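You operate a simulated robot arm through the tools that you are given. There is no shell and no other tool. Be economical: measure what you need, move in short steps, check, and stop when the job is done.

You are at the controls of a simulated two-armed robot. One attempt, no reset.

JOB
Gauge both rivets in the white plate and squeeze again the one that reads NO.
Fine: orange gauge, put back; red squeezer, parked again; leave the red dial and valve, the good rivet and the pins alone. Set down upright: orange gauge.

The check looks at the end state, three seconds after you hand in, the way a careful person would. Anything else that was tipped, shoved, dropped, spilled or broken makes it a failure.

ROBOT AND FRAMES
Two 7-joint arms with two-finger grippers on one trunk, hanging from a carriage that runs on a gantry, over the field with the corners [-1114, -2655], [166, -2657], [170, 43], [-1110, 45] (x, y) and turns from -277 to 411 degrees about z. Base frame: it is fixed where the carriage stands at the start and does not move with it; the origin is on the floor, on the carriage's upright axis, x ahead of it, y to its left, z up; the surface under the hand at the start is at about z = 1050. Lengths are in mm, angles in degrees, forces in N, time in s.
The left shoulder is at the start at [40, 158, 1402], the right one opposite. With the tool pointing down near the work surface each hand reaches from about 100 to 600 mm from the robot's upright axis, wherever it stands, measured 20 degrees to its own side. Places, roughly: hole 2 of the white plate [300, 600, 1000]; hole 4 of the white plate [300, 500, 1000]; hole 5 of the white plate [300, 400, 1000]; hole 6 of the white plate [300, 300, 1000]; red dial [100, 100, 1000]; red squeezer [200, 700, 1100]; red valve [100, 0, 1000]. Payload 1.96 kg a hand.
The tool frame of a hand sits at the grasp point between the pads (the TCP): z along the fingers, y along the line on which they close. The tips reach 20 mm beyond it. Largest opening 72 mm; the body of the gripper starts 38 mm behind the TCP.
Orientation is that of the tool frame in the base frame, as a unit quaternion [w, x, y, z]. With the fingers straight down and closing along the base's y, the tool's x points along the base's -x, its y along +y and its z along -z.

CONTROLS
- The arms move only by the tool apply_moves. It takes "left_increments", "right_increments" or both (then of equal length, played together; a hand with none holds still); each is a list of rows, each a list of 7 numbers: the finger opening in mm, from 0 to 72, then the shift along the tool's x, y, z in mm, then the turn, a rotation vector about the tool's x, y, z in degrees. In form: [[jaw, x, y, z, wx, wy, wz], ...]. A call has 1 to 12 rows; each row is the pose to reach, as a shift and turn from the pose commanded when the call began, along the tool's axes at that moment. Each row takes 0.2 s and may step no farther than 50 mm and 8.6 degrees from the row before; otherwise, or with a gripper value out of range, the whole call is refused. A pose out of reach is approached as far as the arm can. The call stops where the force on the tool passes 50 N (or 10 N more than at its start, if that is more) or the arm is blocked; 0.2 s more then pass. The fingers move at their own pace (about 45 mm/s each) and stop on an object; they squeeze with about 26 N. The grip force told is the motor's: it shows also when the fingers shut on nothing. Time passes only in rows, and 0.2 s behind the last, so rows that repeat a pose let the fingers close. The reply holds the time, the measured pose of the TCP, the force on the tool along the base axes, the opening and the grip force, in the units named above and with some noise, with the torque about the TCP (base axes, N m) and any sound that the robot's microphone picked up, and new pictures: "pictures" is both (left out), scene, wrist or none (wrist: the cameras of the hands that moved).
- Cameras (640 x 400 px; columns grow to the right, rows downward): "scene" is now at [202.8, 47.1, 1752.9]; the picture's right is [0.72, -0.69, 0.00], its down [-0.61, -0.64, -0.46] and it looks along [0.31, 0.33, -0.89] (base axes); focal length 253 px, centre (320, 200). "left" rides on the left gripper at [71, -19, -82] in its tool frame; the picture's right is [0.26, 0.97, 0.00], its down [-0.67, 0.18, -0.72] and it looks along [-0.69, 0.19, 0.70] (tool axes); focal length 280 px, centre (320, 200). "right" rides on the right gripper at [71, 19, -82] in its tool frame; the picture's right is [-0.26, 0.97, 0.00], its down [-0.67, -0.18, -0.72] and it looks along [-0.69, -0.19, 0.70] (tool axes); focal length 280 px, centre (320, 200). There is no depth. A picture from a camera that has moved, and an enlarged one, comes with that camera's place and axes in the base frame and with its lens.
- raise_lower(by): slides the trunk up (or, below 0, down) by that many mm; the arms and the scene camera ride with it, the base frame stays. It gives what a move gives, with no picture.
- base_move(legs): drives the robot by 1 to 6 legs, each [ahead, left, turn to the left] in mm, mm and degrees, along the robot's own axes; the way and the turn of a leg run together, so that a leg with both is an arc; at most 1500 mm and 180 degrees a leg. The arms and the cameras ride along, it lands a little off, and it stops where it bumps. It keeps to its track: a leg is cut to what the track allows. It gives what a move gives, and a new picture of the scene camera.
- pan_tilt(pan, tilt): turns the head with the scene camera to pan (to the left, within 86 degrees either way) and tilt (down, from -29 to 69), counted from straight ahead of the robot. It gives what a move gives, and a new picture of the scene camera.
- close_up(camera, box): a new picture of the part [left, top, right, bottom] of that camera's present view, enlarged. No time passes.
- close_job(): hands the job in; it is judged then, once.

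Go step by step. Nothing tells you exact positions but the pictures and the camera data: compare them with the known pose of the tool, close in by small moves and look again before you grip or let go. The budget is 120 turns and 260 pictures, counting those below and the enlarged ones. Unless the task says otherwise, let go and move clear before handing in.

The tools are called after "Emit:" as name(argument=value, ...) on one line, values as JSON. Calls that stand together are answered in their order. apply_moves: Moves the arms, as the interface text tells. Its arguments: {"type":"object","properties":{"left_increments":{"type":"array"},"right_increments":{"type":"array"},"pictures":{"type":"string","enum":["both","scene","wrist","none"]}},"required":[]} The other tools are called the same way: raise_lower (by) slides the trunk up or down; base_move (legs) drives the base; pan_tilt (pan, tilt) turns the head that bears the scene camera; close_up (camera, box) takes an enlarged picture of a part of a camera's view; close_job () hands the job in.

At the start:

```text
t: 0.0
left_tcp_pos: [318.6, 397.7, 1449.4]
left_ee_rot: [0.0, 0.001, 1.0, 0.001]
left_ft_force: [0.8, 0.6, 0.0]
left_ft_torque: [-0.02, 0.02, 0.02]
left_finger_gap: 71.7
left_finger_force: 0.1
right_tcp_pos: [310.8, 22.1, 1476.9]
right_ee_rot: [0.0, 0.0, 1.0, 0.001]
right_ft_force: [0.1, -0.5, 0.3]
right_ft_torque: [0.04, 0.01, -0.02]
right_finger_gap: 71.8
right_finger_force: 0.0
trunk travel left (down, up): [-725.0, 115.0]
robot x, y, heading: [-1.2, -1.7, 0.0]
head pan, tilt: [46.3, 62.9]
```

scene: 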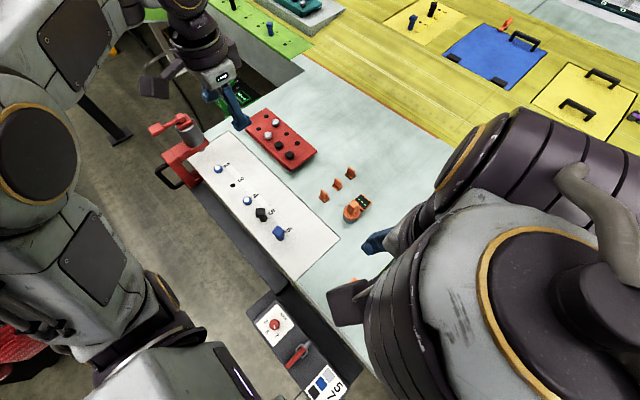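
right: 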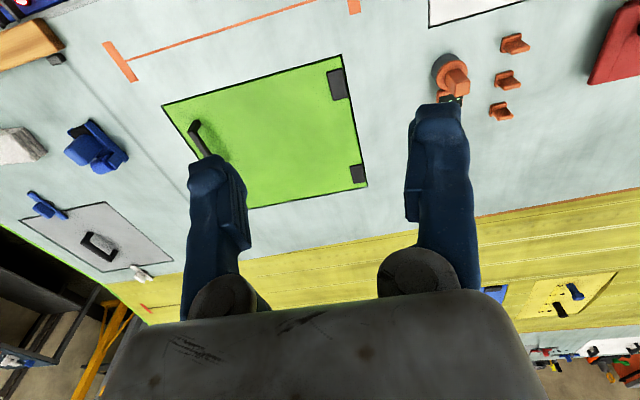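
left: 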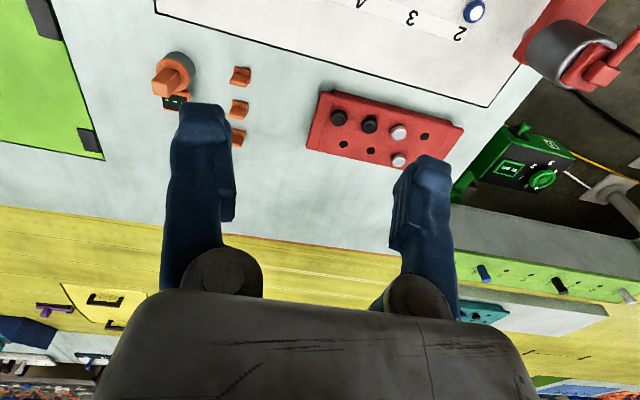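

I see the white plate with numbered holes, the red squeezer at its far end, the orange gauge and three orange blocks to the right. I'll take enlarged views first.

Emit:
close_up(camera="scene", box=[140, 100, 350, 260])

Emit:
close_up(camera="scene", box=[240, 160, 400, 400])

Emit:
close_up(camera="left", box=[130, 30, 270, 160])

Emit:
close_up(camera="right", box=[400, 20, 540, 130])

```text
2.50 times, centred on (245, 180) of scene
camera zoom: at [202.8, 47.1, 1752.9], right [0.72, -0.69, 0.0], down [-0.61, -0.64, -0.46], along [0.31, 0.33, -0.89], focal length 633 px, centre (508, 250)
```

zoom: 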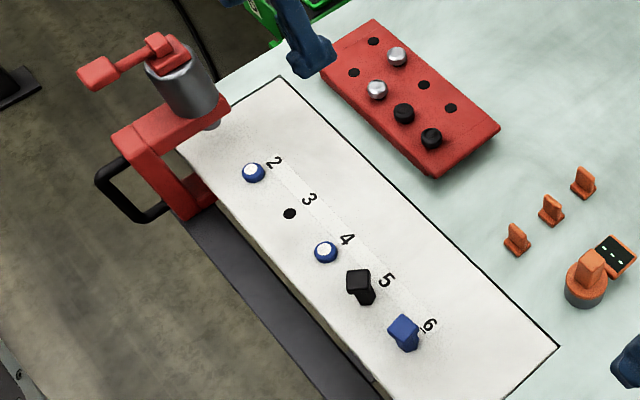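

```text
1.67 times, centred on (320, 280) of scene
camera zoom: at [202.8, 47.1, 1752.9], right [0.72, -0.69, 0.0], down [-0.61, -0.64, -0.46], along [0.31, 0.33, -0.89], focal length 422 px, centre (320, 67)
```

zoom: 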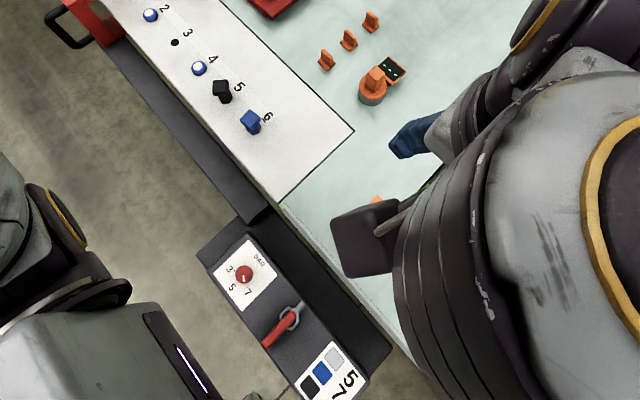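

```text
3.08 times, centred on (200, 95) of left
camera zoom: at [248.7, 377.8, 1532.7], right [-0.26, 0.97, 0.0], down [0.67, 0.18, 0.72], along [0.69, 0.19, -0.7], focal length 863 px, centre (689, 523)
```

zoom: 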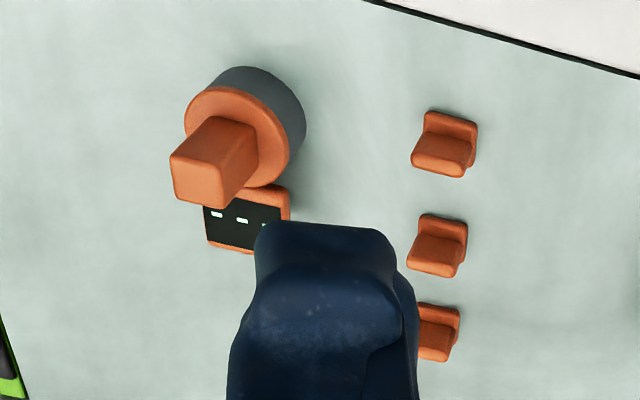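

```text
3.64 times, centred on (470, 75) of right
camera zoom: at [239.8, 40.3, 1559.3], right [0.26, 0.97, 0.0], down [0.67, -0.18, 0.72], along [0.69, -0.19, -0.7], focal length 1020 px, centre (-226, 654)
```

zoom: 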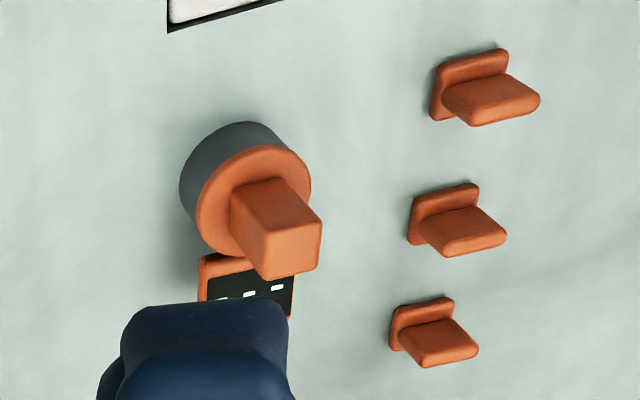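

The gauge (cup with an upright handle and a display) is near (470,200). Rivets with white heads sit in holes 2 and 4, and the squeezer is beyond comfortable reach, so I'll move the robot to the near corner of its field and turn it left.

Emit:
base_move(legs=[[160, 38, 0], [0, 0, 50]])

Emit:
pan_tilt(pan=20, tilt=55)

```text
t: 3.7
left_tcp_pos: [57.5, 537.5, 1448.6]
left_ee_rot: [0.0, -0.424, 0.905, 0.0]
left_ft_force: [0.4, 0.3, -0.2]
left_ft_torque: [-0.01, 0.0, 0.03]
left_finger_gap: 72.0
left_finger_force: 0.1
right_tcp_pos: [341.2, 290.0, 1476.3]
right_ee_rot: [0.0, -0.424, 0.905, 0.0]
right_ft_force: [-0.4, 0.6, -1.3]
right_ft_torque: [0.01, -0.03, 0.0]
right_finger_gap: 71.9
right_finger_force: 0.0
trunk travel left (down, up): [-725.0, 115.0]
robot x, y, heading: [154.3, 38.9, 50.3]
head pan, tilt: [46.3, 62.9]
camera scene: at [252.5, 224.8, 1752.9], right [0.99, 0.11, 0.0], down [0.1, -0.88, -0.46], along [-0.05, 0.45, -0.89], focal length 253 px, centre (320, 200)
```

scene: 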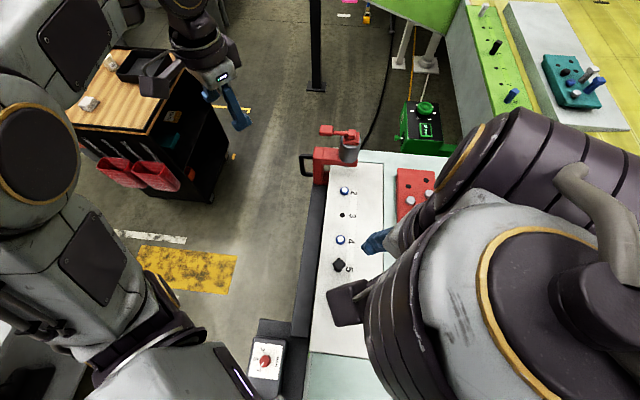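

```text
t: 4.6
left_tcp_pos: [57.2, 536.8, 1448.5]
left_ee_rot: [0.001, -0.424, 0.906, -0.001]
left_ft_force: [0.7, 1.3, -0.2]
left_ft_torque: [0.0, -0.01, 0.02]
left_finger_gap: 71.9
left_finger_force: 0.0
right_tcp_pos: [341.4, 289.7, 1477.1]
right_ee_rot: [-0.001, -0.424, 0.906, 0.0]
right_ft_force: [0.0, -0.3, 0.1]
right_ft_torque: [0.0, 0.01, 0.04]
right_finger_gap: 72.2
right_finger_force: 0.0
trunk travel left (down, up): [-725.0, 115.0]
robot x, y, heading: [158.0, 38.6, 50.5]
head pan, tilt: [20.0, 55.0]
camera scene: at [284.1, 229.8, 1762.2], right [0.94, -0.34, 0.0], down [-0.28, -0.77, -0.57], along [0.19, 0.54, -0.82], focal length 253 px, centre (320, 200)
```

scene: 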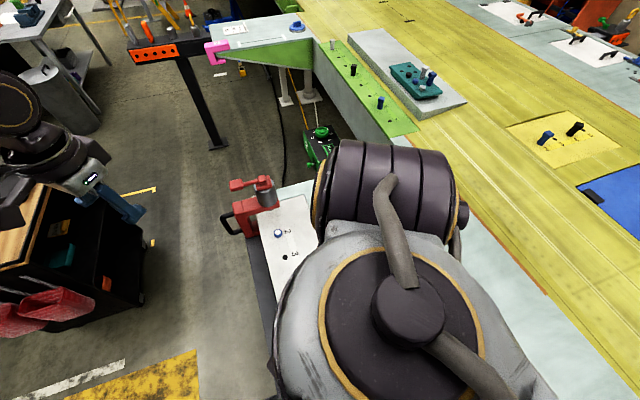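

Emit:
close_up(camera="scene", box=[210, 160, 330, 250])

Emit:
pan_tilt(pan=48, tilt=55)

Emit:
close_up(camera="scene", box=[270, 80, 450, 220])

```text
4.44 times, centred on (270, 205) of scene
camera zoom: at [284.1, 229.8, 1762.2], right [0.94, -0.34, 0.0], down [-0.28, -0.77, -0.57], along [0.19, 0.54, -0.82], focal length 1125 px, centre (542, 178)
```

zoom: 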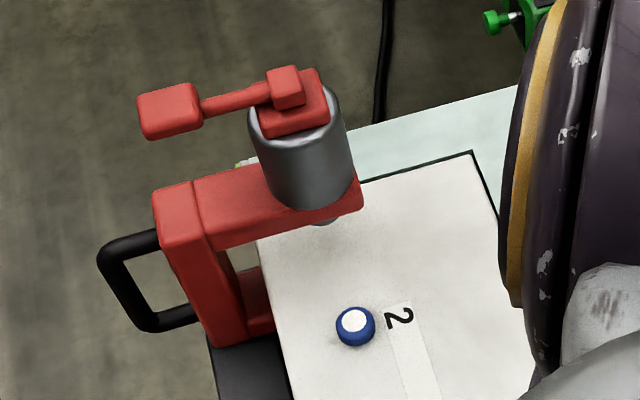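

```text
t: 5.5
left_tcp_pos: [56.7, 537.3, 1449.8]
left_ee_rot: [-0.001, -0.425, 0.905, 0.0]
left_ft_force: [0.2, -0.1, -0.5]
left_ft_torque: [0.0, -0.01, -0.02]
left_finger_gap: 71.9
left_finger_force: 0.0
right_tcp_pos: [342.2, 290.7, 1477.4]
right_ee_rot: [-0.001, -0.424, 0.905, 0.0]
right_ft_force: [0.0, -0.4, 0.3]
right_ft_torque: [0.03, 0.0, 0.02]
right_finger_gap: 72.2
right_finger_force: 0.1
trunk travel left (down, up): [-725.0, 115.0]
robot x, y, heading: [157.1, 39.3, 50.2]
head pan, tilt: [48.0, 55.0]
camera scene: at [249.5, 233.3, 1762.2], right [0.99, 0.14, 0.0], down [0.12, -0.81, -0.57], along [-0.08, 0.57, -0.82], focal length 253 px, centre (320, 200)
```

scene: 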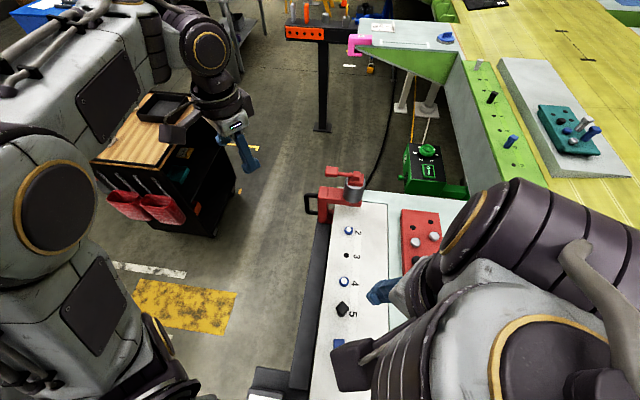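

```text
2.86 times, centred on (360, 150) of scene
camera zoom: at [249.5, 233.3, 1762.2], right [0.99, 0.14, 0.0], down [0.12, -0.81, -0.57], along [-0.08, 0.57, -0.82], focal length 723 px, centre (206, 343)
```

zoom: 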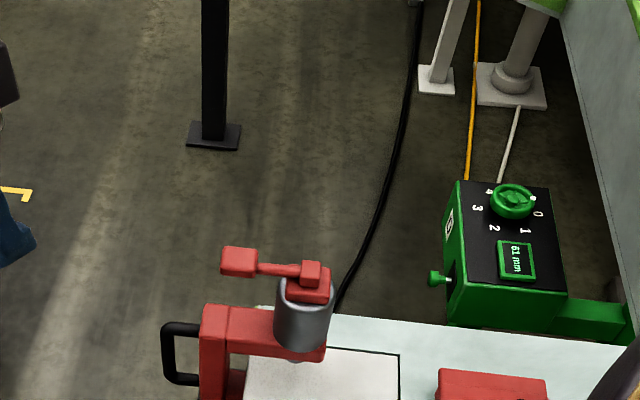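

The squeezer is a C-frame riding on the dark rail, with a black D handle and a lever on top. I'll turn back to near heading 0 to fetch the gauge with the left hand, moving the right arm aside.

Emit:
base_move(legs=[[0, 0, -50.2]])

Emit:
apply_moves(right_increments=[[72, 0, -50, 0, 0, 0, 0], [72, 0, -100, 0, 0, 0, 0], [72, 40, -140, 0, 0, 0, 0]], left_increments=[[72, 0, -40, 40, 0, 0, 0], [72, 0, -80, 80, 0, 0, 0], [72, -10, -110, 120, 0, 0, 0]])

```text
t: 8.2
left_tcp_pos: [482.4, 430.5, 1449.5]
left_ee_rot: [0.0, 0.006, 1.0, 0.0]
left_ft_force: [0.5, -0.5, -0.4]
left_ft_torque: [-0.02, -0.01, 0.02]
left_finger_gap: 72.0
left_finger_force: 0.1
right_tcp_pos: [469.8, 55.0, 1477.7]
right_ee_rot: [0.0, 0.006, 1.0, 0.0]
right_ft_force: [0.4, 0.1, -0.6]
right_ft_torque: [-0.02, -0.01, -0.03]
right_finger_gap: 72.0
right_finger_force: 0.0
trunk travel left (down, up): [-725.0, 115.0]
robot x, y, heading: [159.3, 38.3, -0.5]
head pan, tilt: [48.0, 55.0]
camera scene: at [366.1, 90.0, 1762.2], right [0.73, -0.68, 0.0], down [-0.56, -0.6, -0.57], along [0.39, 0.42, -0.82], focal length 253 px, centre (320, 200)
```

scene: 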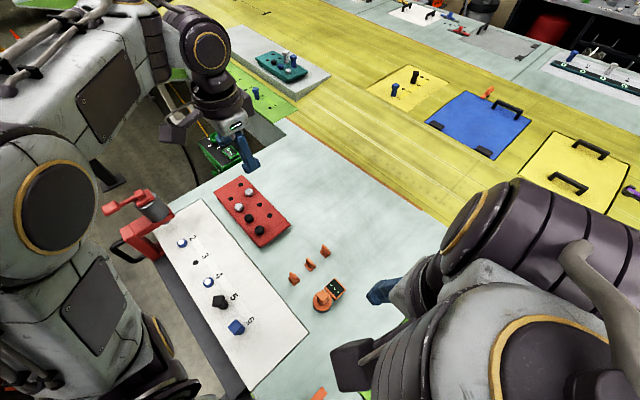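

```text
refused: row 1 steps farther than a row can; nothing moved
```

Emit:
apply_moves(right_increments=[[72, 0, -45, 0, 0, 0, 0], [72, 0, -90, 0, 0, 0, 0], [72, 20, -130, 0, 0, 0, 0], [72, 40, -140, 0, 0, 0, 0]], left_increments=[[72, 0, -30, 30, 0, 0, 0], [72, 0, -60, 60, 0, 0, 0], [72, 0, -90, 90, 0, 0, 0], [72, 0, -120, 120, 0, 0, 0]])

Emit:
pan_tilt(pan=35, tilt=64)

```text
t: 9.2
left_tcp_pos: [481.9, 310.4, 1331.3]
left_ee_rot: [0.0, 0.006, 1.0, 0.0]
left_ft_force: [0.6, -0.8, 0.1]
left_ft_torque: [0.02, 0.01, -0.02]
left_finger_gap: 71.7
left_finger_force: 0.0
right_tcp_pos: [428.0, -85.8, 1477.1]
right_ee_rot: [0.0, 0.006, 1.0, -0.001]
right_ft_force: [-0.3, -0.3, 0.4]
right_ft_torque: [-0.02, -0.04, 0.0]
right_finger_gap: 71.8
right_finger_force: 0.0
trunk travel left (down, up): [-725.0, 115.0]
robot x, y, heading: [163.6, 40.5, -0.9]
head pan, tilt: [48.0, 55.0]
camera scene: at [366.1, 90.0, 1762.2], right [0.73, -0.68, 0.0], down [-0.56, -0.6, -0.57], along [0.39, 0.42, -0.82], focal length 253 px, centre (320, 200)
camera right: at [357.0, -64.5, 1559.5], right [0.27, 0.96, 0.0], down [0.67, -0.19, 0.72], along [0.69, -0.2, -0.7], focal length 280 px, centre (320, 200)
camera left: at [410.9, 292.0, 1414.3], right [-0.25, 0.97, 0.0], down [0.68, 0.17, 0.72], along [0.69, 0.18, -0.7], focal length 280 px, centre (320, 200)
```

scene: 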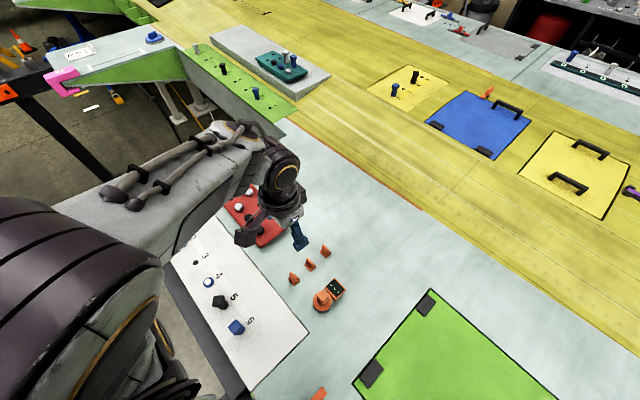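
right: 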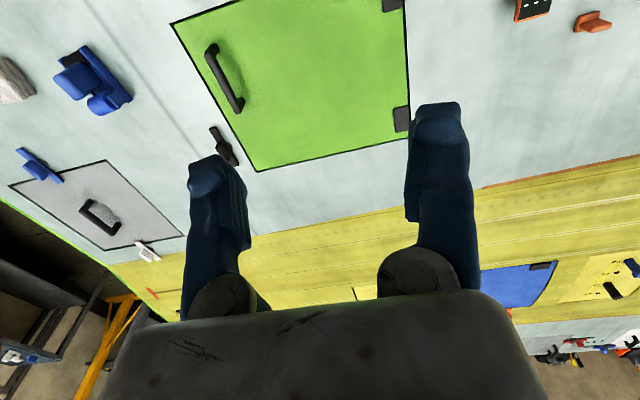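
left: 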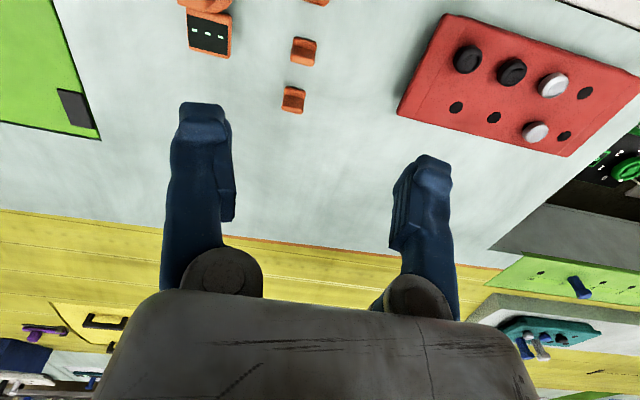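

```text
t: 10.0
left_tcp_pos: [481.1, 311.3, 1329.9]
left_ee_rot: [0.0, 0.006, 1.0, 0.0]
left_ft_force: [-0.1, -0.6, 0.0]
left_ft_torque: [-0.02, 0.01, -0.01]
left_finger_gap: 72.0
left_finger_force: 0.1
right_tcp_pos: [427.2, -84.3, 1477.1]
right_ee_rot: [0.0, 0.006, 1.0, 0.0]
right_ft_force: [0.8, 0.9, -0.1]
right_ft_torque: [-0.01, -0.01, -0.01]
right_finger_gap: 72.1
right_finger_force: 0.1
trunk travel left (down, up): [-725.0, 115.0]
robot x, y, heading: [158.6, 39.0, -0.9]
head pan, tilt: [35.0, 64.0]
camera scene: at [368.3, 71.9, 1751.7], right [0.56, -0.83, 0.0], down [-0.74, -0.51, -0.44], along [0.36, 0.25, -0.9], focal length 253 px, centre (320, 200)
```

scene: 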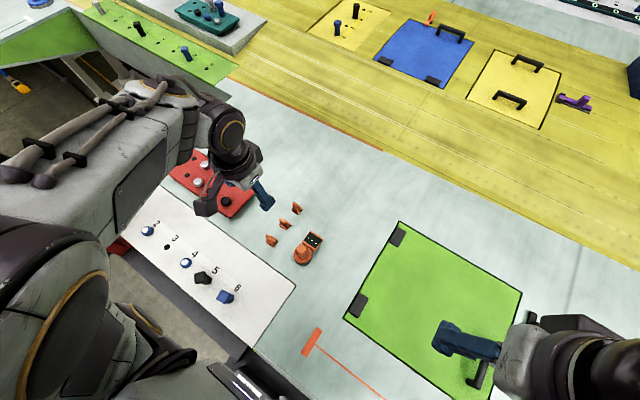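

Gauge cup is about at (475,201), with its display toward +x. I'll move the left hand above it and look.

Emit:
apply_moves(left_increments=[[72, 2, -40, 20, 0, 0, 0], [72, 4, -80, 45, 0, 0, 0], [72, 6, -110, 80, 0, 0, 0], [72, 6, -110, 110, 0, 0, 0]])

```text
t: 11.0
left_tcp_pos: [476.3, 196.4, 1224.7]
left_ee_rot: [0.003, 0.003, 1.0, -0.012]
left_ft_force: [0.7, -0.4, 0.4]
left_ft_torque: [0.03, -0.02, 0.03]
left_finger_gap: 72.1
left_finger_force: 0.0
right_tcp_pos: [427.0, -83.3, 1477.2]
right_ee_rot: [0.0, 0.005, 1.0, 0.0]
right_ft_force: [-0.1, -0.2, -0.4]
right_ft_torque: [0.01, 0.0, 0.0]
right_finger_gap: 72.0
right_finger_force: 0.0
trunk travel left (down, up): [-725.0, 115.0]
robot x, y, heading: [158.3, 40.9, -0.6]
head pan, tilt: [35.0, 64.0]
camera scene: at [368.3, 71.8, 1751.7], right [0.56, -0.83, 0.0], down [-0.74, -0.51, -0.44], along [0.36, 0.25, -0.9], focal length 253 px, centre (320, 200)
camera left: at [404.8, 179.9, 1308.0], right [-0.26, 0.97, -0.03], down [0.67, 0.2, 0.72], along [0.7, 0.17, -0.7], focal length 280 px, centre (320, 200)
```

scene: 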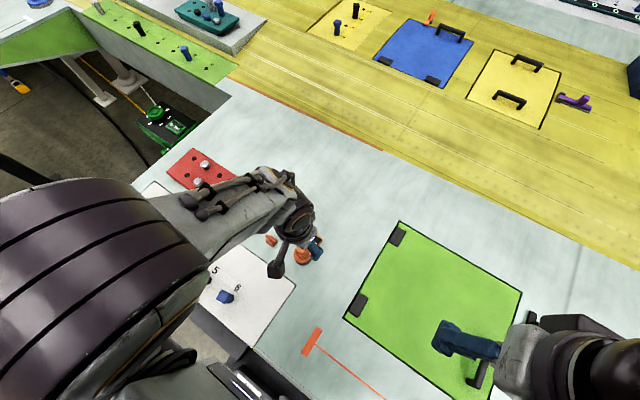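
left: 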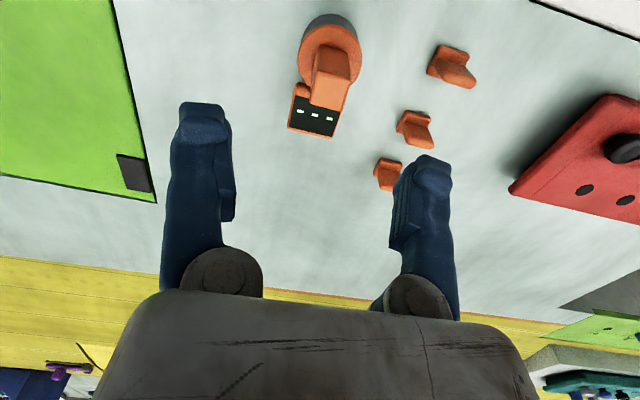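

Emit:
apply_moves(left_increments=[[72, 0, 3, 30, 0, 0, 0], [72, 0, 3, 60, 0, 0, 0]], pictures="wrist")

Emit:
close_up(camera="left", box=[160, 60, 480, 260])

```text
t: 11.6
left_tcp_pos: [474.4, 202.3, 1160.4]
left_ee_rot: [-0.002, 0.007, 1.0, 0.001]
left_ft_force: [0.3, 0.5, -0.1]
left_ft_torque: [0.0, 0.01, 0.01]
left_finger_gap: 71.8
left_finger_force: 0.0
right_tcp_pos: [428.0, -84.7, 1477.2]
right_ee_rot: [0.0, 0.006, 1.0, 0.0]
right_ft_force: [0.4, 0.8, 0.2]
right_ft_torque: [-0.03, 0.01, -0.01]
right_finger_gap: 71.9
right_finger_force: 0.0
trunk travel left (down, up): [-725.0, 115.0]
robot x, y, heading: [161.2, 38.6, -0.8]
head pan, tilt: [35.0, 64.0]
camera left: at [403.2, 183.4, 1243.7], right [-0.25, 0.97, 0.0], down [0.68, 0.17, 0.72], along [0.69, 0.18, -0.7], focal length 280 px, centre (320, 200)
```

left: 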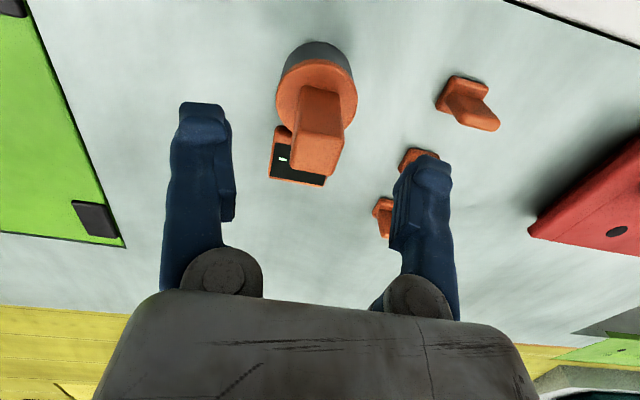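

```text
2.00 times, centred on (320, 160) of left
camera zoom: at [403.2, 183.4, 1243.7], right [-0.25, 0.97, 0.0], down [0.68, 0.17, 0.72], along [0.69, 0.18, -0.7], focal length 561 px, centre (320, 280)
```

zoom: 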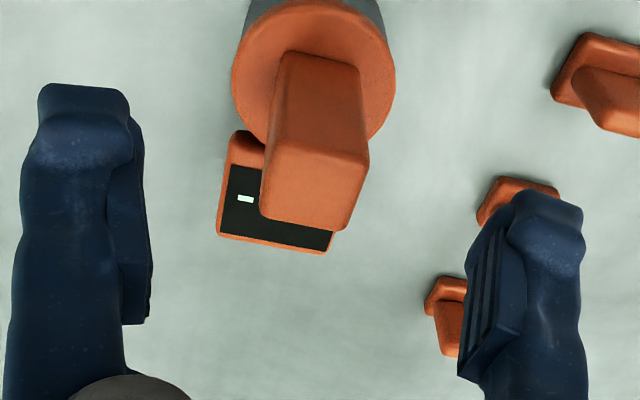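

Emit:
apply_moves(left_increments=[[72, 0, -1, 20, 0, 0, 0], [72, 0, -1, 38, 0, 0, 0]], pictures="wrist")

```text
t: 12.2
left_tcp_pos: [473.9, 202.9, 1119.8]
left_ee_rot: [0.0, 0.008, 1.0, 0.0]
left_ft_force: [0.6, 0.8, 0.4]
left_ft_torque: [-0.02, 0.02, 0.0]
left_finger_gap: 72.1
left_finger_force: 0.0
right_tcp_pos: [427.5, -84.0, 1476.6]
right_ee_rot: [0.0, 0.006, 1.0, 0.0]
right_ft_force: [-0.2, 0.0, -0.2]
right_ft_torque: [0.01, -0.03, -0.01]
right_finger_gap: 72.0
right_finger_force: 0.0
trunk travel left (down, up): [-725.0, 115.0]
robot x, y, heading: [156.6, 36.3, -0.5]
head pan, tilt: [35.0, 64.0]
camera left: at [402.7, 183.5, 1203.6], right [-0.25, 0.97, 0.0], down [0.68, 0.17, 0.72], along [0.69, 0.18, -0.7], focal length 280 px, centre (320, 200)
```

left: 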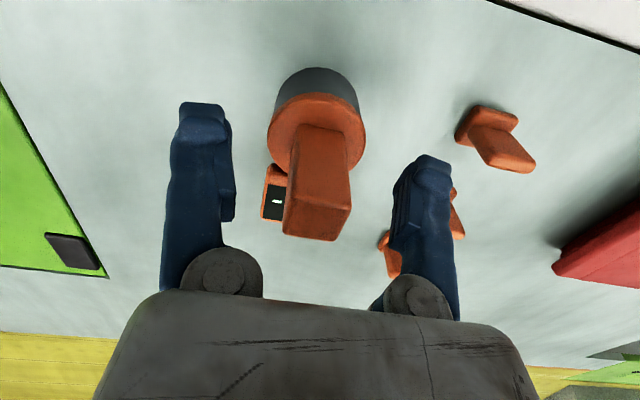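

Emit:
apply_moves(left_increments=[[20, 0, 0, 0, 0, 0, 0], [20, 0, 0, 0, 0, 0, 0], [20, 0, 0, 0, 0, 0, 0], [20, 0, 0, 0, 0, 0, 0]], pictures="wrist")

```text
t: 13.2
left_tcp_pos: [473.2, 202.4, 1120.9]
left_ee_rot: [0.0, 0.006, 1.0, 0.0]
left_ft_force: [0.8, 0.6, -0.4]
left_ft_torque: [0.05, -0.04, 0.01]
left_finger_gap: 22.7
left_finger_force: 25.9
right_tcp_pos: [427.9, -84.9, 1477.8]
right_ee_rot: [0.0, 0.008, 1.0, 0.0]
right_ft_force: [-1.3, 0.6, 0.1]
right_ft_torque: [0.03, -0.01, -0.01]
right_finger_gap: 72.0
right_finger_force: 0.1
trunk travel left (down, up): [-725.0, 115.0]
robot x, y, heading: [154.5, 37.0, -0.5]
head pan, tilt: [35.0, 64.0]
camera left: at [402.7, 183.5, 1203.7], right [-0.25, 0.97, 0.0], down [0.68, 0.17, 0.72], along [0.69, 0.18, -0.7], focal length 280 px, centre (320, 200)
```

left: 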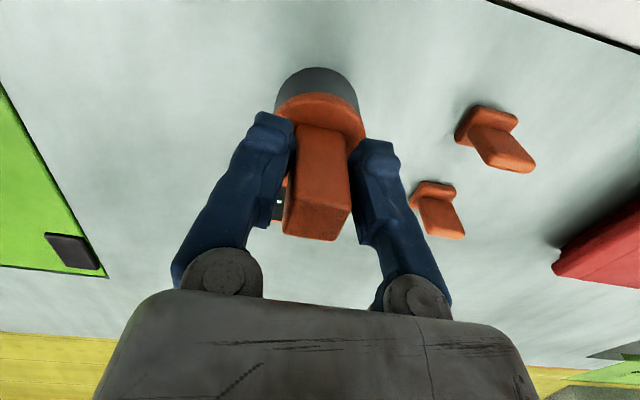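

Gauge gripped at (473,202,1121). I'll lift it and turn the base toward the plate.

Emit:
apply_moves(left_increments=[[20, 0, 0, -30, 0, 0, 0], [20, 0, 0, -80, 0, 0, 0], [20, 0, 0, -120, 0, 0, 0]], pictures="wrist")

Emit:
base_move(legs=[[0, 0, 45]])

```text
t: 14.0
left_tcp_pos: [473.2, 203.2, 1241.3]
left_ee_rot: [0.001, 0.007, 1.0, 0.0]
left_ft_force: [-0.3, -1.0, 0.4]
left_ft_torque: [-0.01, -0.01, 0.03]
left_finger_gap: 20.1
left_finger_force: 0.0
right_tcp_pos: [427.0, -84.0, 1477.2]
right_ee_rot: [0.0, 0.006, 1.0, 0.0]
right_ft_force: [0.1, -0.4, 0.0]
right_ft_torque: [-0.04, 0.03, 0.0]
right_finger_gap: 72.3
right_finger_force: 0.0
trunk travel left (down, up): [-725.0, 115.0]
robot x, y, heading: [162.0, 37.9, -0.8]
head pan, tilt: [35.0, 64.0]
camera left: at [402.9, 184.4, 1325.1], right [-0.25, 0.97, 0.0], down [0.68, 0.17, 0.71], along [0.69, 0.18, -0.7], focal length 280 px, centre (320, 200)
```

left: 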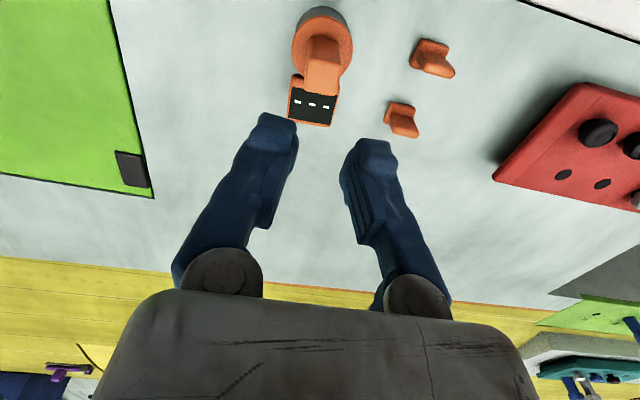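

```text
t: 16.4
left_tcp_pos: [266.0, 377.8, 1241.3]
left_ee_rot: [-0.001, -0.375, 0.927, 0.001]
left_ft_force: [-0.1, 1.1, 0.3]
left_ft_torque: [-0.02, -0.04, 0.0]
left_finger_gap: 19.7
left_finger_force: 0.0
right_tcp_pos: [435.9, 141.6, 1478.2]
right_ee_rot: [0.001, -0.376, 0.927, 0.0]
right_ft_force: [0.2, -0.1, 0.4]
right_ft_torque: [-0.02, 0.02, 0.0]
right_finger_gap: 72.0
right_finger_force: 0.0
trunk travel left (down, up): [-725.0, 115.0]
robot x, y, heading: [160.7, 38.1, 44.2]
head pan, tilt: [35.0, 64.0]
camera scene: at [283.8, 211.2, 1751.6], right [0.98, -0.19, 0.0], down [-0.17, -0.88, -0.44], along [0.08, 0.43, -0.9], focal length 253 px, centre (320, 200)
```

scene: 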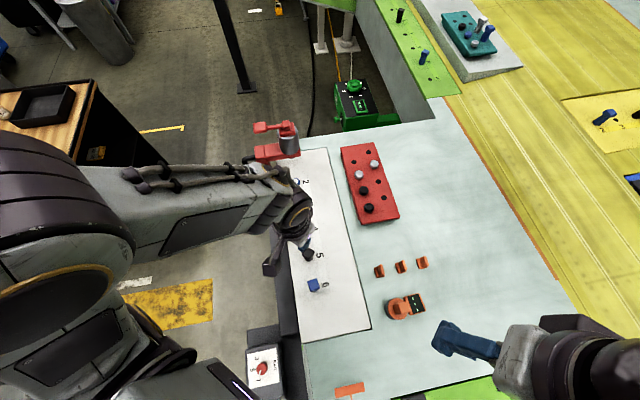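

The gauge slipped out and still stands in its place; the jaw command of 20 was too weak. I'll turn back and grip with a jaw command of 0.

Emit:
base_move(legs=[[0, 0, -45]])

Emit:
apply_moves(left_increments=[[72, 0, 0, 0, 0, 0, 0], [72, 0, 0, 0, 0, 0, 0], [72, 0, 0, 40, 0, 0, 0], [72, 0, 0, 80, 0, 0, 0]], pictures="wrist")

```text
t: 18.9
left_tcp_pos: [474.6, 201.4, 1241.6]
left_ee_rot: [0.0, 0.009, 1.0, 0.0]
left_ft_force: [0.0, -0.2, 0.5]
left_ft_torque: [0.04, 0.01, 0.02]
left_finger_gap: 19.9
left_finger_force: 0.0
right_tcp_pos: [426.6, -86.3, 1476.9]
right_ee_rot: [0.001, 0.009, 1.0, 0.0]
right_ft_force: [-0.1, -0.1, -0.5]
right_ft_torque: [0.02, 0.02, 0.01]
right_finger_gap: 72.0
right_finger_force: 0.0
trunk travel left (down, up): [-725.0, 115.0]
robot x, y, heading: [158.6, 34.3, -0.9]
head pan, tilt: [35.0, 64.0]
camera scene: at [368.5, 71.0, 1751.6], right [0.56, -0.83, 0.0], down [-0.74, -0.5, -0.44], along [0.36, 0.25, -0.9], focal length 253 px, centre (320, 200)
```

scene: 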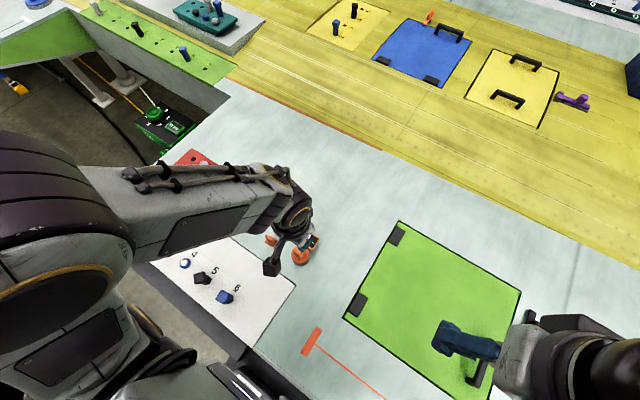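

```text
t: 19.9
left_tcp_pos: [476.7, 202.1, 1161.3]
left_ee_rot: [-0.001, 0.008, 1.0, 0.0]
left_ft_force: [-0.5, 0.2, -0.6]
left_ft_torque: [-0.02, 0.0, -0.02]
left_finger_gap: 71.9
left_finger_force: 0.0
right_tcp_pos: [426.9, -85.7, 1476.1]
right_ee_rot: [0.001, 0.008, 1.0, 0.001]
right_ft_force: [-1.3, 0.4, -0.1]
right_ft_torque: [0.03, 0.02, 0.01]
right_finger_gap: 72.0
right_finger_force: 0.1
trunk travel left (down, up): [-725.0, 115.0]
robot x, y, heading: [158.8, 37.1, -1.1]
head pan, tilt: [35.0, 64.0]
camera left: at [405.8, 184.2, 1243.8], right [-0.25, 0.97, 0.0], down [0.68, 0.17, 0.72], along [0.69, 0.18, -0.7], focal length 280 px, centre (320, 200)
```

left: 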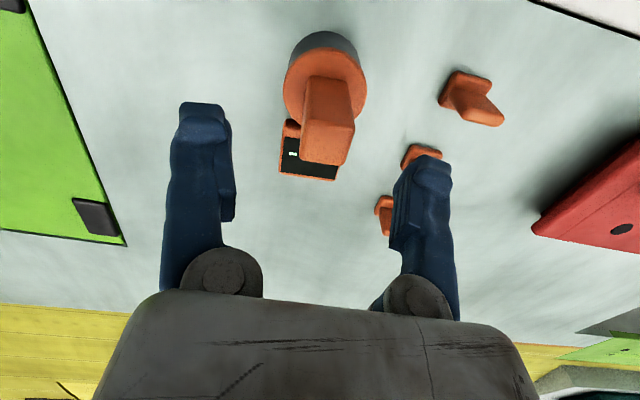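

Emit:
apply_moves(left_increments=[[72, 5, 3, 20, 0, 0, 0], [72, 5, 3, 43, 0, 0, 0], [0, 5, 3, 43, 0, 0, 0], [0, 5, 3, 43, 0, 0, 0], [0, 5, 3, 43, 0, 0, 0], [0, 5, 3, 43, 0, 0, 0]], pictures="wrist")

Emit:
apply_moves(left_increments=[[0, 0, 0, -10, 0, 0, 0], [0, 0, 0, -25, 0, 0, 0]], pictures="wrist")

```text
t: 21.3
left_tcp_pos: [471.5, 205.0, 1115.8]
left_ee_rot: [0.0, 0.009, 1.0, -0.001]
left_ft_force: [-0.6, 0.0, -0.5]
left_ft_torque: [0.0, 0.07, -0.02]
left_finger_gap: 22.8
left_finger_force: 26.0
right_tcp_pos: [427.2, -86.4, 1477.2]
right_ee_rot: [0.0, 0.008, 1.0, 0.0]
right_ft_force: [0.3, 0.1, 0.6]
right_ft_torque: [-0.02, 0.02, -0.02]
right_finger_gap: 72.0
right_finger_force: 0.2
trunk travel left (down, up): [-725.0, 115.0]
robot x, y, heading: [157.1, 38.5, -0.7]
head pan, tilt: [35.0, 64.0]
camera left: at [400.2, 186.9, 1200.6], right [-0.25, 0.97, 0.0], down [0.68, 0.17, 0.72], along [0.69, 0.18, -0.7], focal length 280 px, centre (320, 200)
```

left: 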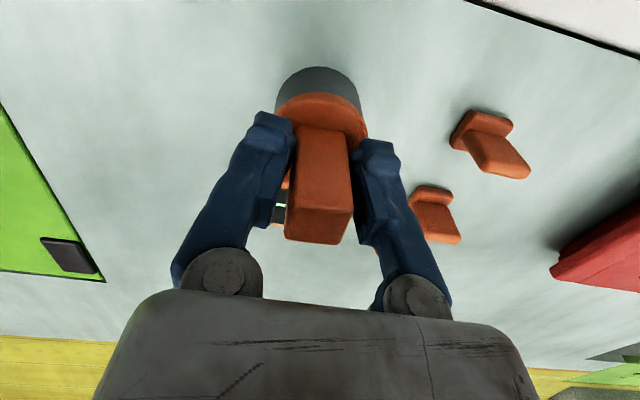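

```text
t: 21.9
left_tcp_pos: [469.0, 203.5, 1142.1]
left_ee_rot: [0.0, 0.008, 1.0, 0.0]
left_ft_force: [-1.0, -0.7, -4.7]
left_ft_torque: [0.0, 0.08, -0.04]
left_finger_gap: 22.4
left_finger_force: 26.3
right_tcp_pos: [427.5, -85.9, 1475.8]
right_ee_rot: [0.0, 0.009, 1.0, 0.0]
right_ft_force: [0.9, -1.0, 0.1]
right_ft_torque: [0.01, 0.01, -0.01]
right_finger_gap: 72.2
right_finger_force: 0.1
trunk travel left (down, up): [-725.0, 115.0]
robot x, y, heading: [158.2, 36.8, -1.3]
head pan, tilt: [35.0, 64.0]
camera left: at [399.0, 185.7, 1225.9], right [-0.25, 0.97, 0.0], down [0.68, 0.17, 0.71], along [0.69, 0.18, -0.7], focal length 280 px, centre (320, 200)
```

left: 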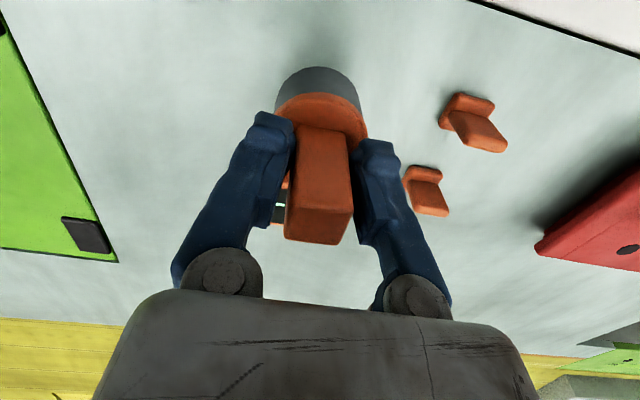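

Now it's held (about 4.7 N). Lift higher and turn to the plate.

Emit:
apply_moves(left_increments=[[0, 0, 0, -40, 0, 0, 0], [0, 0, 0, -80, 0, 0, 0]], pictures="none")

Emit:
base_move(legs=[[0, 0, 46]])

Emit:
close_up(camera="left", box=[0, 0, 640, 400])

```text
t: 22.5
left_tcp_pos: [471.1, 205.0, 1222.8]
left_ee_rot: [0.0, 0.009, 1.0, 0.001]
left_ft_force: [-0.6, -0.6, -4.4]
left_ft_torque: [-0.01, 0.08, 0.01]
left_finger_gap: 22.5
left_finger_force: 26.1
right_tcp_pos: [426.0, -85.1, 1477.9]
right_ee_rot: [0.0, 0.008, 1.0, 0.0]
right_ft_force: [0.2, 0.1, 0.8]
right_ft_torque: [0.06, 0.01, 0.01]
right_finger_gap: 72.1
right_finger_force: 0.0
trunk travel left (down, up): [-725.0, 115.0]
robot x, y, heading: [160.1, 38.9, -1.1]
head pan, tilt: [35.0, 64.0]
```

```text
t: 25.0
left_tcp_pos: [260.1, 379.0, 1222.9]
left_ee_rot: [0.0, -0.377, 0.926, 0.0]
left_ft_force: [-0.2, 0.1, -5.1]
left_ft_torque: [-0.06, 0.06, -0.01]
left_finger_gap: 22.4
left_finger_force: 26.4
right_tcp_pos: [435.2, 142.6, 1478.0]
right_ee_rot: [0.001, -0.378, 0.926, 0.0]
right_ft_force: [-0.8, 0.2, 1.0]
right_ft_torque: [0.0, 0.0, 0.01]
right_finger_gap: 71.9
right_finger_force: 0.0
trunk travel left (down, up): [-725.0, 115.0]
robot x, y, heading: [156.7, 35.6, 44.4]
head pan, tilt: [35.0, 64.0]
camera scene: at [282.9, 211.7, 1751.6], right [0.98, -0.18, 0.0], down [-0.17, -0.88, -0.44], along [0.08, 0.43, -0.9], focal length 253 px, centre (320, 200)
```

scene: 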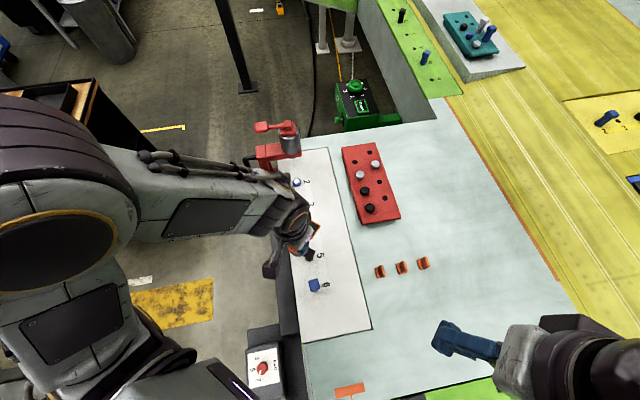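

```text
1.00 times, centred on (320, 200) of left (not enlarged: the box is as wide or as high as the picture)
camera zoom: at [222.9, 314.4, 1305.9], right [-0.86, 0.51, 0.0], down [0.35, 0.6, 0.72], along [0.36, 0.62, -0.7], focal length 280 px, centre (320, 200)
```

zoom: 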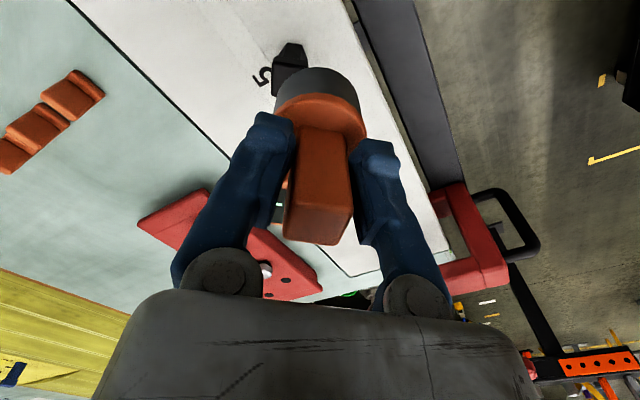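

Emit:
apply_moves(left_increments=[[0, -45, -4, 0, 0, 0, 0], [0, -89, -9, 0, 0, 0, 0], [0, -89, -9, 0, 0, 0, 0]], pictures="both")

```text
t: 25.8
left_tcp_pos: [328.5, 436.0, 1222.4]
left_ee_rot: [0.0, -0.378, 0.926, 0.0]
left_ft_force: [0.1, 0.0, -4.2]
left_ft_torque: [-0.04, 0.08, -0.02]
left_finger_gap: 22.4
left_finger_force: 26.0
right_tcp_pos: [434.5, 142.4, 1477.3]
right_ee_rot: [0.0, -0.378, 0.926, 0.0]
right_ft_force: [-0.7, 0.7, 0.0]
right_ft_torque: [0.0, 0.0, -0.02]
right_finger_gap: 72.0
right_finger_force: 0.0
trunk travel left (down, up): [-725.0, 115.0]
robot x, y, heading: [157.8, 35.1, 44.5]
head pan, tilt: [35.0, 64.0]
camera scene: at [282.9, 211.7, 1751.6], right [0.98, -0.18, 0.0], down [-0.17, -0.88, -0.44], along [0.08, 0.43, -0.9], focal length 253 px, centre (320, 200)
camera left: at [293.0, 372.0, 1304.6], right [-0.86, 0.51, 0.0], down [0.35, 0.6, 0.71], along [0.36, 0.62, -0.7], focal length 280 px, centre (320, 200)
```

scene: 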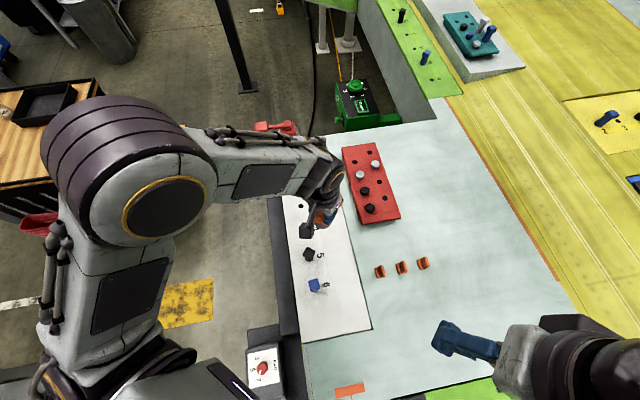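
left: 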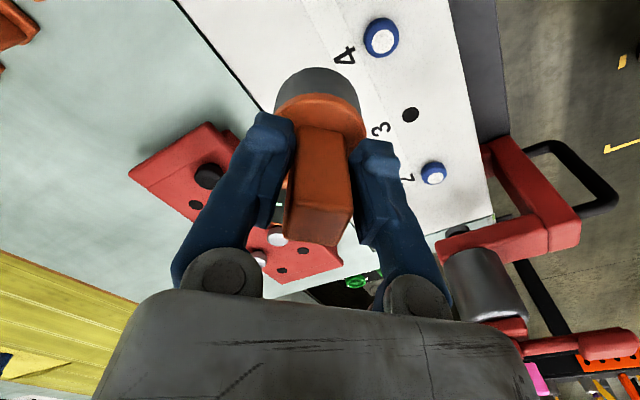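

Rivet 4 is at about (286,456.5) and rivet 2 at (286.5,616). I'll move above rivet 4 and lower partway, then look.

Emit:
apply_moves(left_increments=[[0, 8, 22, 0, 0, 0, 0], [0, 16, 44, 0, 0, 0, 0], [0, 16, 44, 35, 0, 0, 0], [0, 16, 44, 70, 0, 0, 0], [0, 16, 44, 78, 0, 0, 0]], pictures="both")

```text
t: 27.0
left_tcp_pos: [287.5, 454.0, 1142.9]
left_ee_rot: [0.0, -0.378, 0.926, 0.0]
left_ft_force: [-0.6, 0.1, -4.4]
left_ft_torque: [-0.04, 0.06, 0.0]
left_finger_gap: 22.5
left_finger_force: 25.5
right_tcp_pos: [434.9, 142.1, 1476.8]
right_ee_rot: [0.0, -0.378, 0.926, 0.0]
right_ft_force: [-0.5, -0.6, 1.0]
right_ft_torque: [0.01, 0.01, -0.01]
right_finger_gap: 71.9
right_finger_force: 0.0
trunk travel left (down, up): [-725.0, 115.0]
robot x, y, heading: [157.3, 34.4, 44.5]
head pan, tilt: [35.0, 64.0]
camera scene: at [282.9, 211.7, 1751.6], right [0.98, -0.18, 0.0], down [-0.17, -0.88, -0.44], along [0.08, 0.43, -0.9], focal length 253 px, centre (320, 200)
camera left: at [250.2, 390.9, 1226.2], right [-0.86, 0.51, 0.0], down [0.35, 0.6, 0.72], along [0.36, 0.62, -0.7], focal length 280 px, centre (320, 200)
```

scene: 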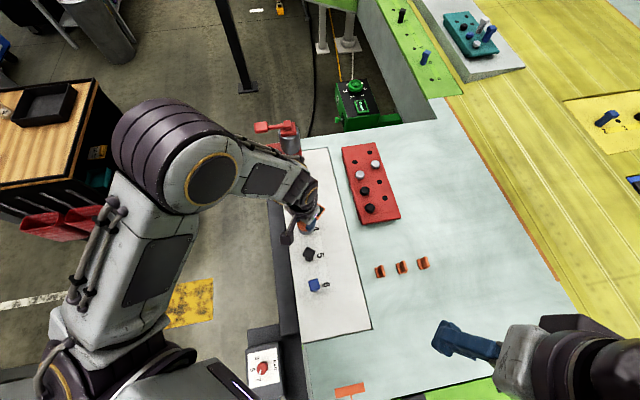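
left: 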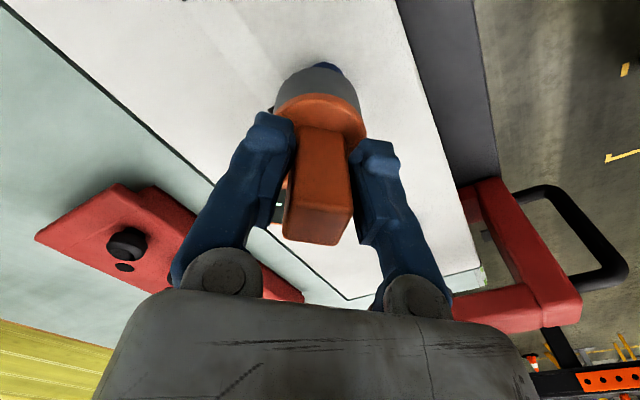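

Emit:
close_up(camera="left", box=[250, 40, 410, 140])

```text
4.00 times, centred on (330, 90) of left
camera zoom: at [250.2, 390.9, 1226.2], right [-0.86, 0.51, 0.0], down [0.35, 0.6, 0.72], along [0.36, 0.62, -0.7], focal length 1122 px, centre (280, 640)
```

zoom: 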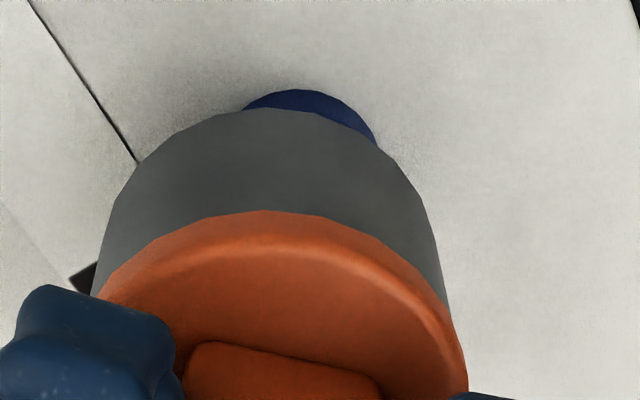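

Emit:
apply_moves(left_increments=[[0, 2, 3.5, 0, 0, 0, 0], [0, 2, 3.5, 8, 0, 0, 0]], pictures="none")

Emit:
close_up(camera="left", box=[250, 40, 410, 140])

```text
t: 27.6
left_tcp_pos: [282.0, 455.0, 1135.5]
left_ee_rot: [0.0, -0.378, 0.926, 0.0]
left_ft_force: [0.9, 0.1, -4.6]
left_ft_torque: [-0.06, 0.08, 0.02]
left_finger_gap: 22.0
left_finger_force: 25.9
right_tcp_pos: [434.5, 142.1, 1476.6]
right_ee_rot: [0.0, -0.377, 0.926, 0.0]
right_ft_force: [0.6, -0.3, -0.6]
right_ft_torque: [-0.04, 0.0, 0.0]
right_finger_gap: 72.1
right_finger_force: 0.1
trunk travel left (down, up): [-725.0, 115.0]
robot x, y, heading: [158.2, 37.6, 44.3]
head pan, tilt: [35.0, 64.0]
```

```text
4.00 times, centred on (330, 90) of left
camera zoom: at [246.2, 391.6, 1219.0], right [-0.86, 0.51, 0.0], down [0.35, 0.6, 0.71], along [0.36, 0.62, -0.7], focal length 1122 px, centre (280, 640)
```

zoom: 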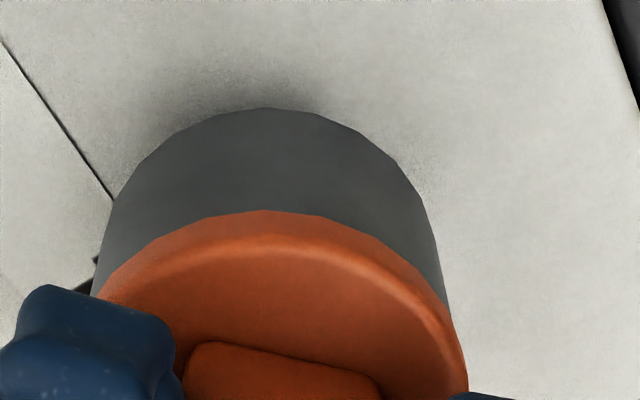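

Emit:
apply_moves(left_increments=[[0, 0, 0, 3, 0, 0, 0], [0, 0, 0, 6, 0, 0, 0], [0, 0, 0, 8, 0, 0, 0]], pictures="wrist")

```text
t: 28.4
left_tcp_pos: [282.3, 455.3, 1128.6]
left_ee_rot: [0.0, -0.378, 0.926, 0.0]
left_ft_force: [0.1, 0.2, -5.1]
left_ft_torque: [-0.06, 0.01, 0.04]
left_finger_gap: 22.7
left_finger_force: 26.0
right_tcp_pos: [434.7, 142.8, 1477.3]
right_ee_rot: [0.0, -0.378, 0.926, 0.0]
right_ft_force: [-0.2, 0.7, 0.1]
right_ft_torque: [0.02, -0.02, 0.0]
right_finger_gap: 72.0
right_finger_force: 0.0
trunk travel left (down, up): [-725.0, 115.0]
robot x, y, heading: [158.8, 38.4, 44.4]
head pan, tilt: [35.0, 64.0]
camera left: at [246.4, 392.1, 1211.6], right [-0.86, 0.51, 0.0], down [0.35, 0.6, 0.72], along [0.36, 0.62, -0.7], focal length 280 px, centre (320, 200)
```

left: 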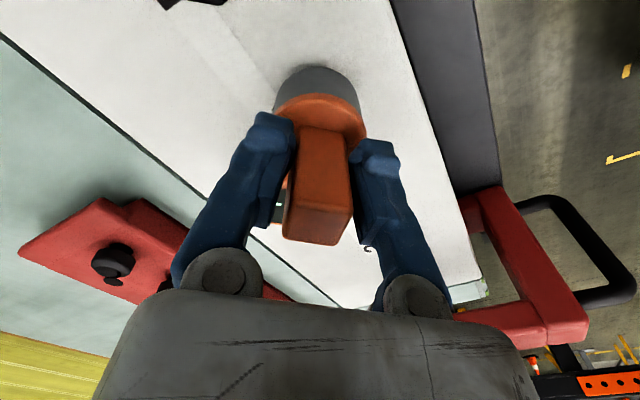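

Emit:
apply_moves(left_increments=[[0, 0, 0, 2, 0, 0, 0], [0, 0, 0, 4, 0, 0, 0], [0, 0, 0, 6, 0, 0, 0]], pictures="scene")

Emit:
close_up(camera="scene", box=[260, 180, 380, 260])

```text
t: 29.2
left_tcp_pos: [283.1, 454.7, 1121.6]
left_ee_rot: [0.0, -0.378, 0.926, 0.001]
left_ft_force: [0.1, -0.1, -4.9]
left_ft_torque: [-0.05, 0.04, -0.02]
left_finger_gap: 22.4
left_finger_force: 25.9
right_tcp_pos: [434.8, 144.3, 1476.3]
right_ee_rot: [0.0, -0.378, 0.926, 0.0]
right_ft_force: [-0.1, 0.1, 0.0]
right_ft_torque: [0.0, 0.02, -0.02]
right_finger_gap: 72.0
right_finger_force: 0.0
trunk travel left (down, up): [-725.0, 115.0]
robot x, y, heading: [158.4, 37.3, 44.4]
head pan, tilt: [35.0, 64.0]
camera scene: at [282.9, 211.7, 1751.6], right [0.98, -0.18, 0.0], down [-0.17, -0.88, -0.44], along [0.08, 0.43, -0.9], focal length 253 px, centre (320, 200)
```

scene: 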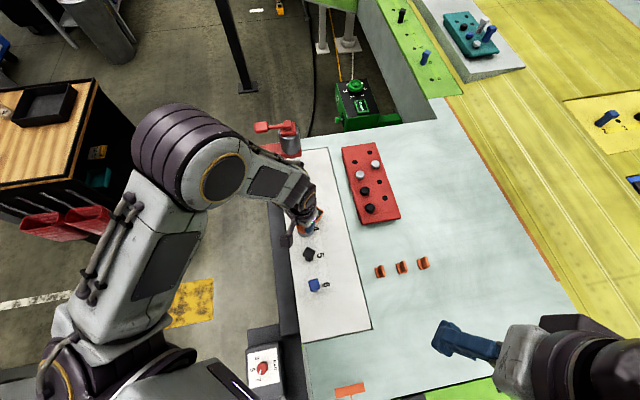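

```text
5.00 times, centred on (320, 220) of scene
camera zoom: at [282.9, 211.7, 1751.6], right [0.98, -0.18, 0.0], down [-0.17, -0.88, -0.44], along [0.08, 0.43, -0.9], focal length 1266 px, centre (320, 100)
```

zoom: 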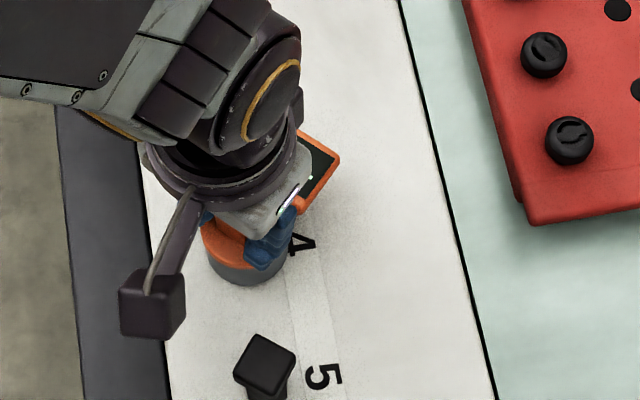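

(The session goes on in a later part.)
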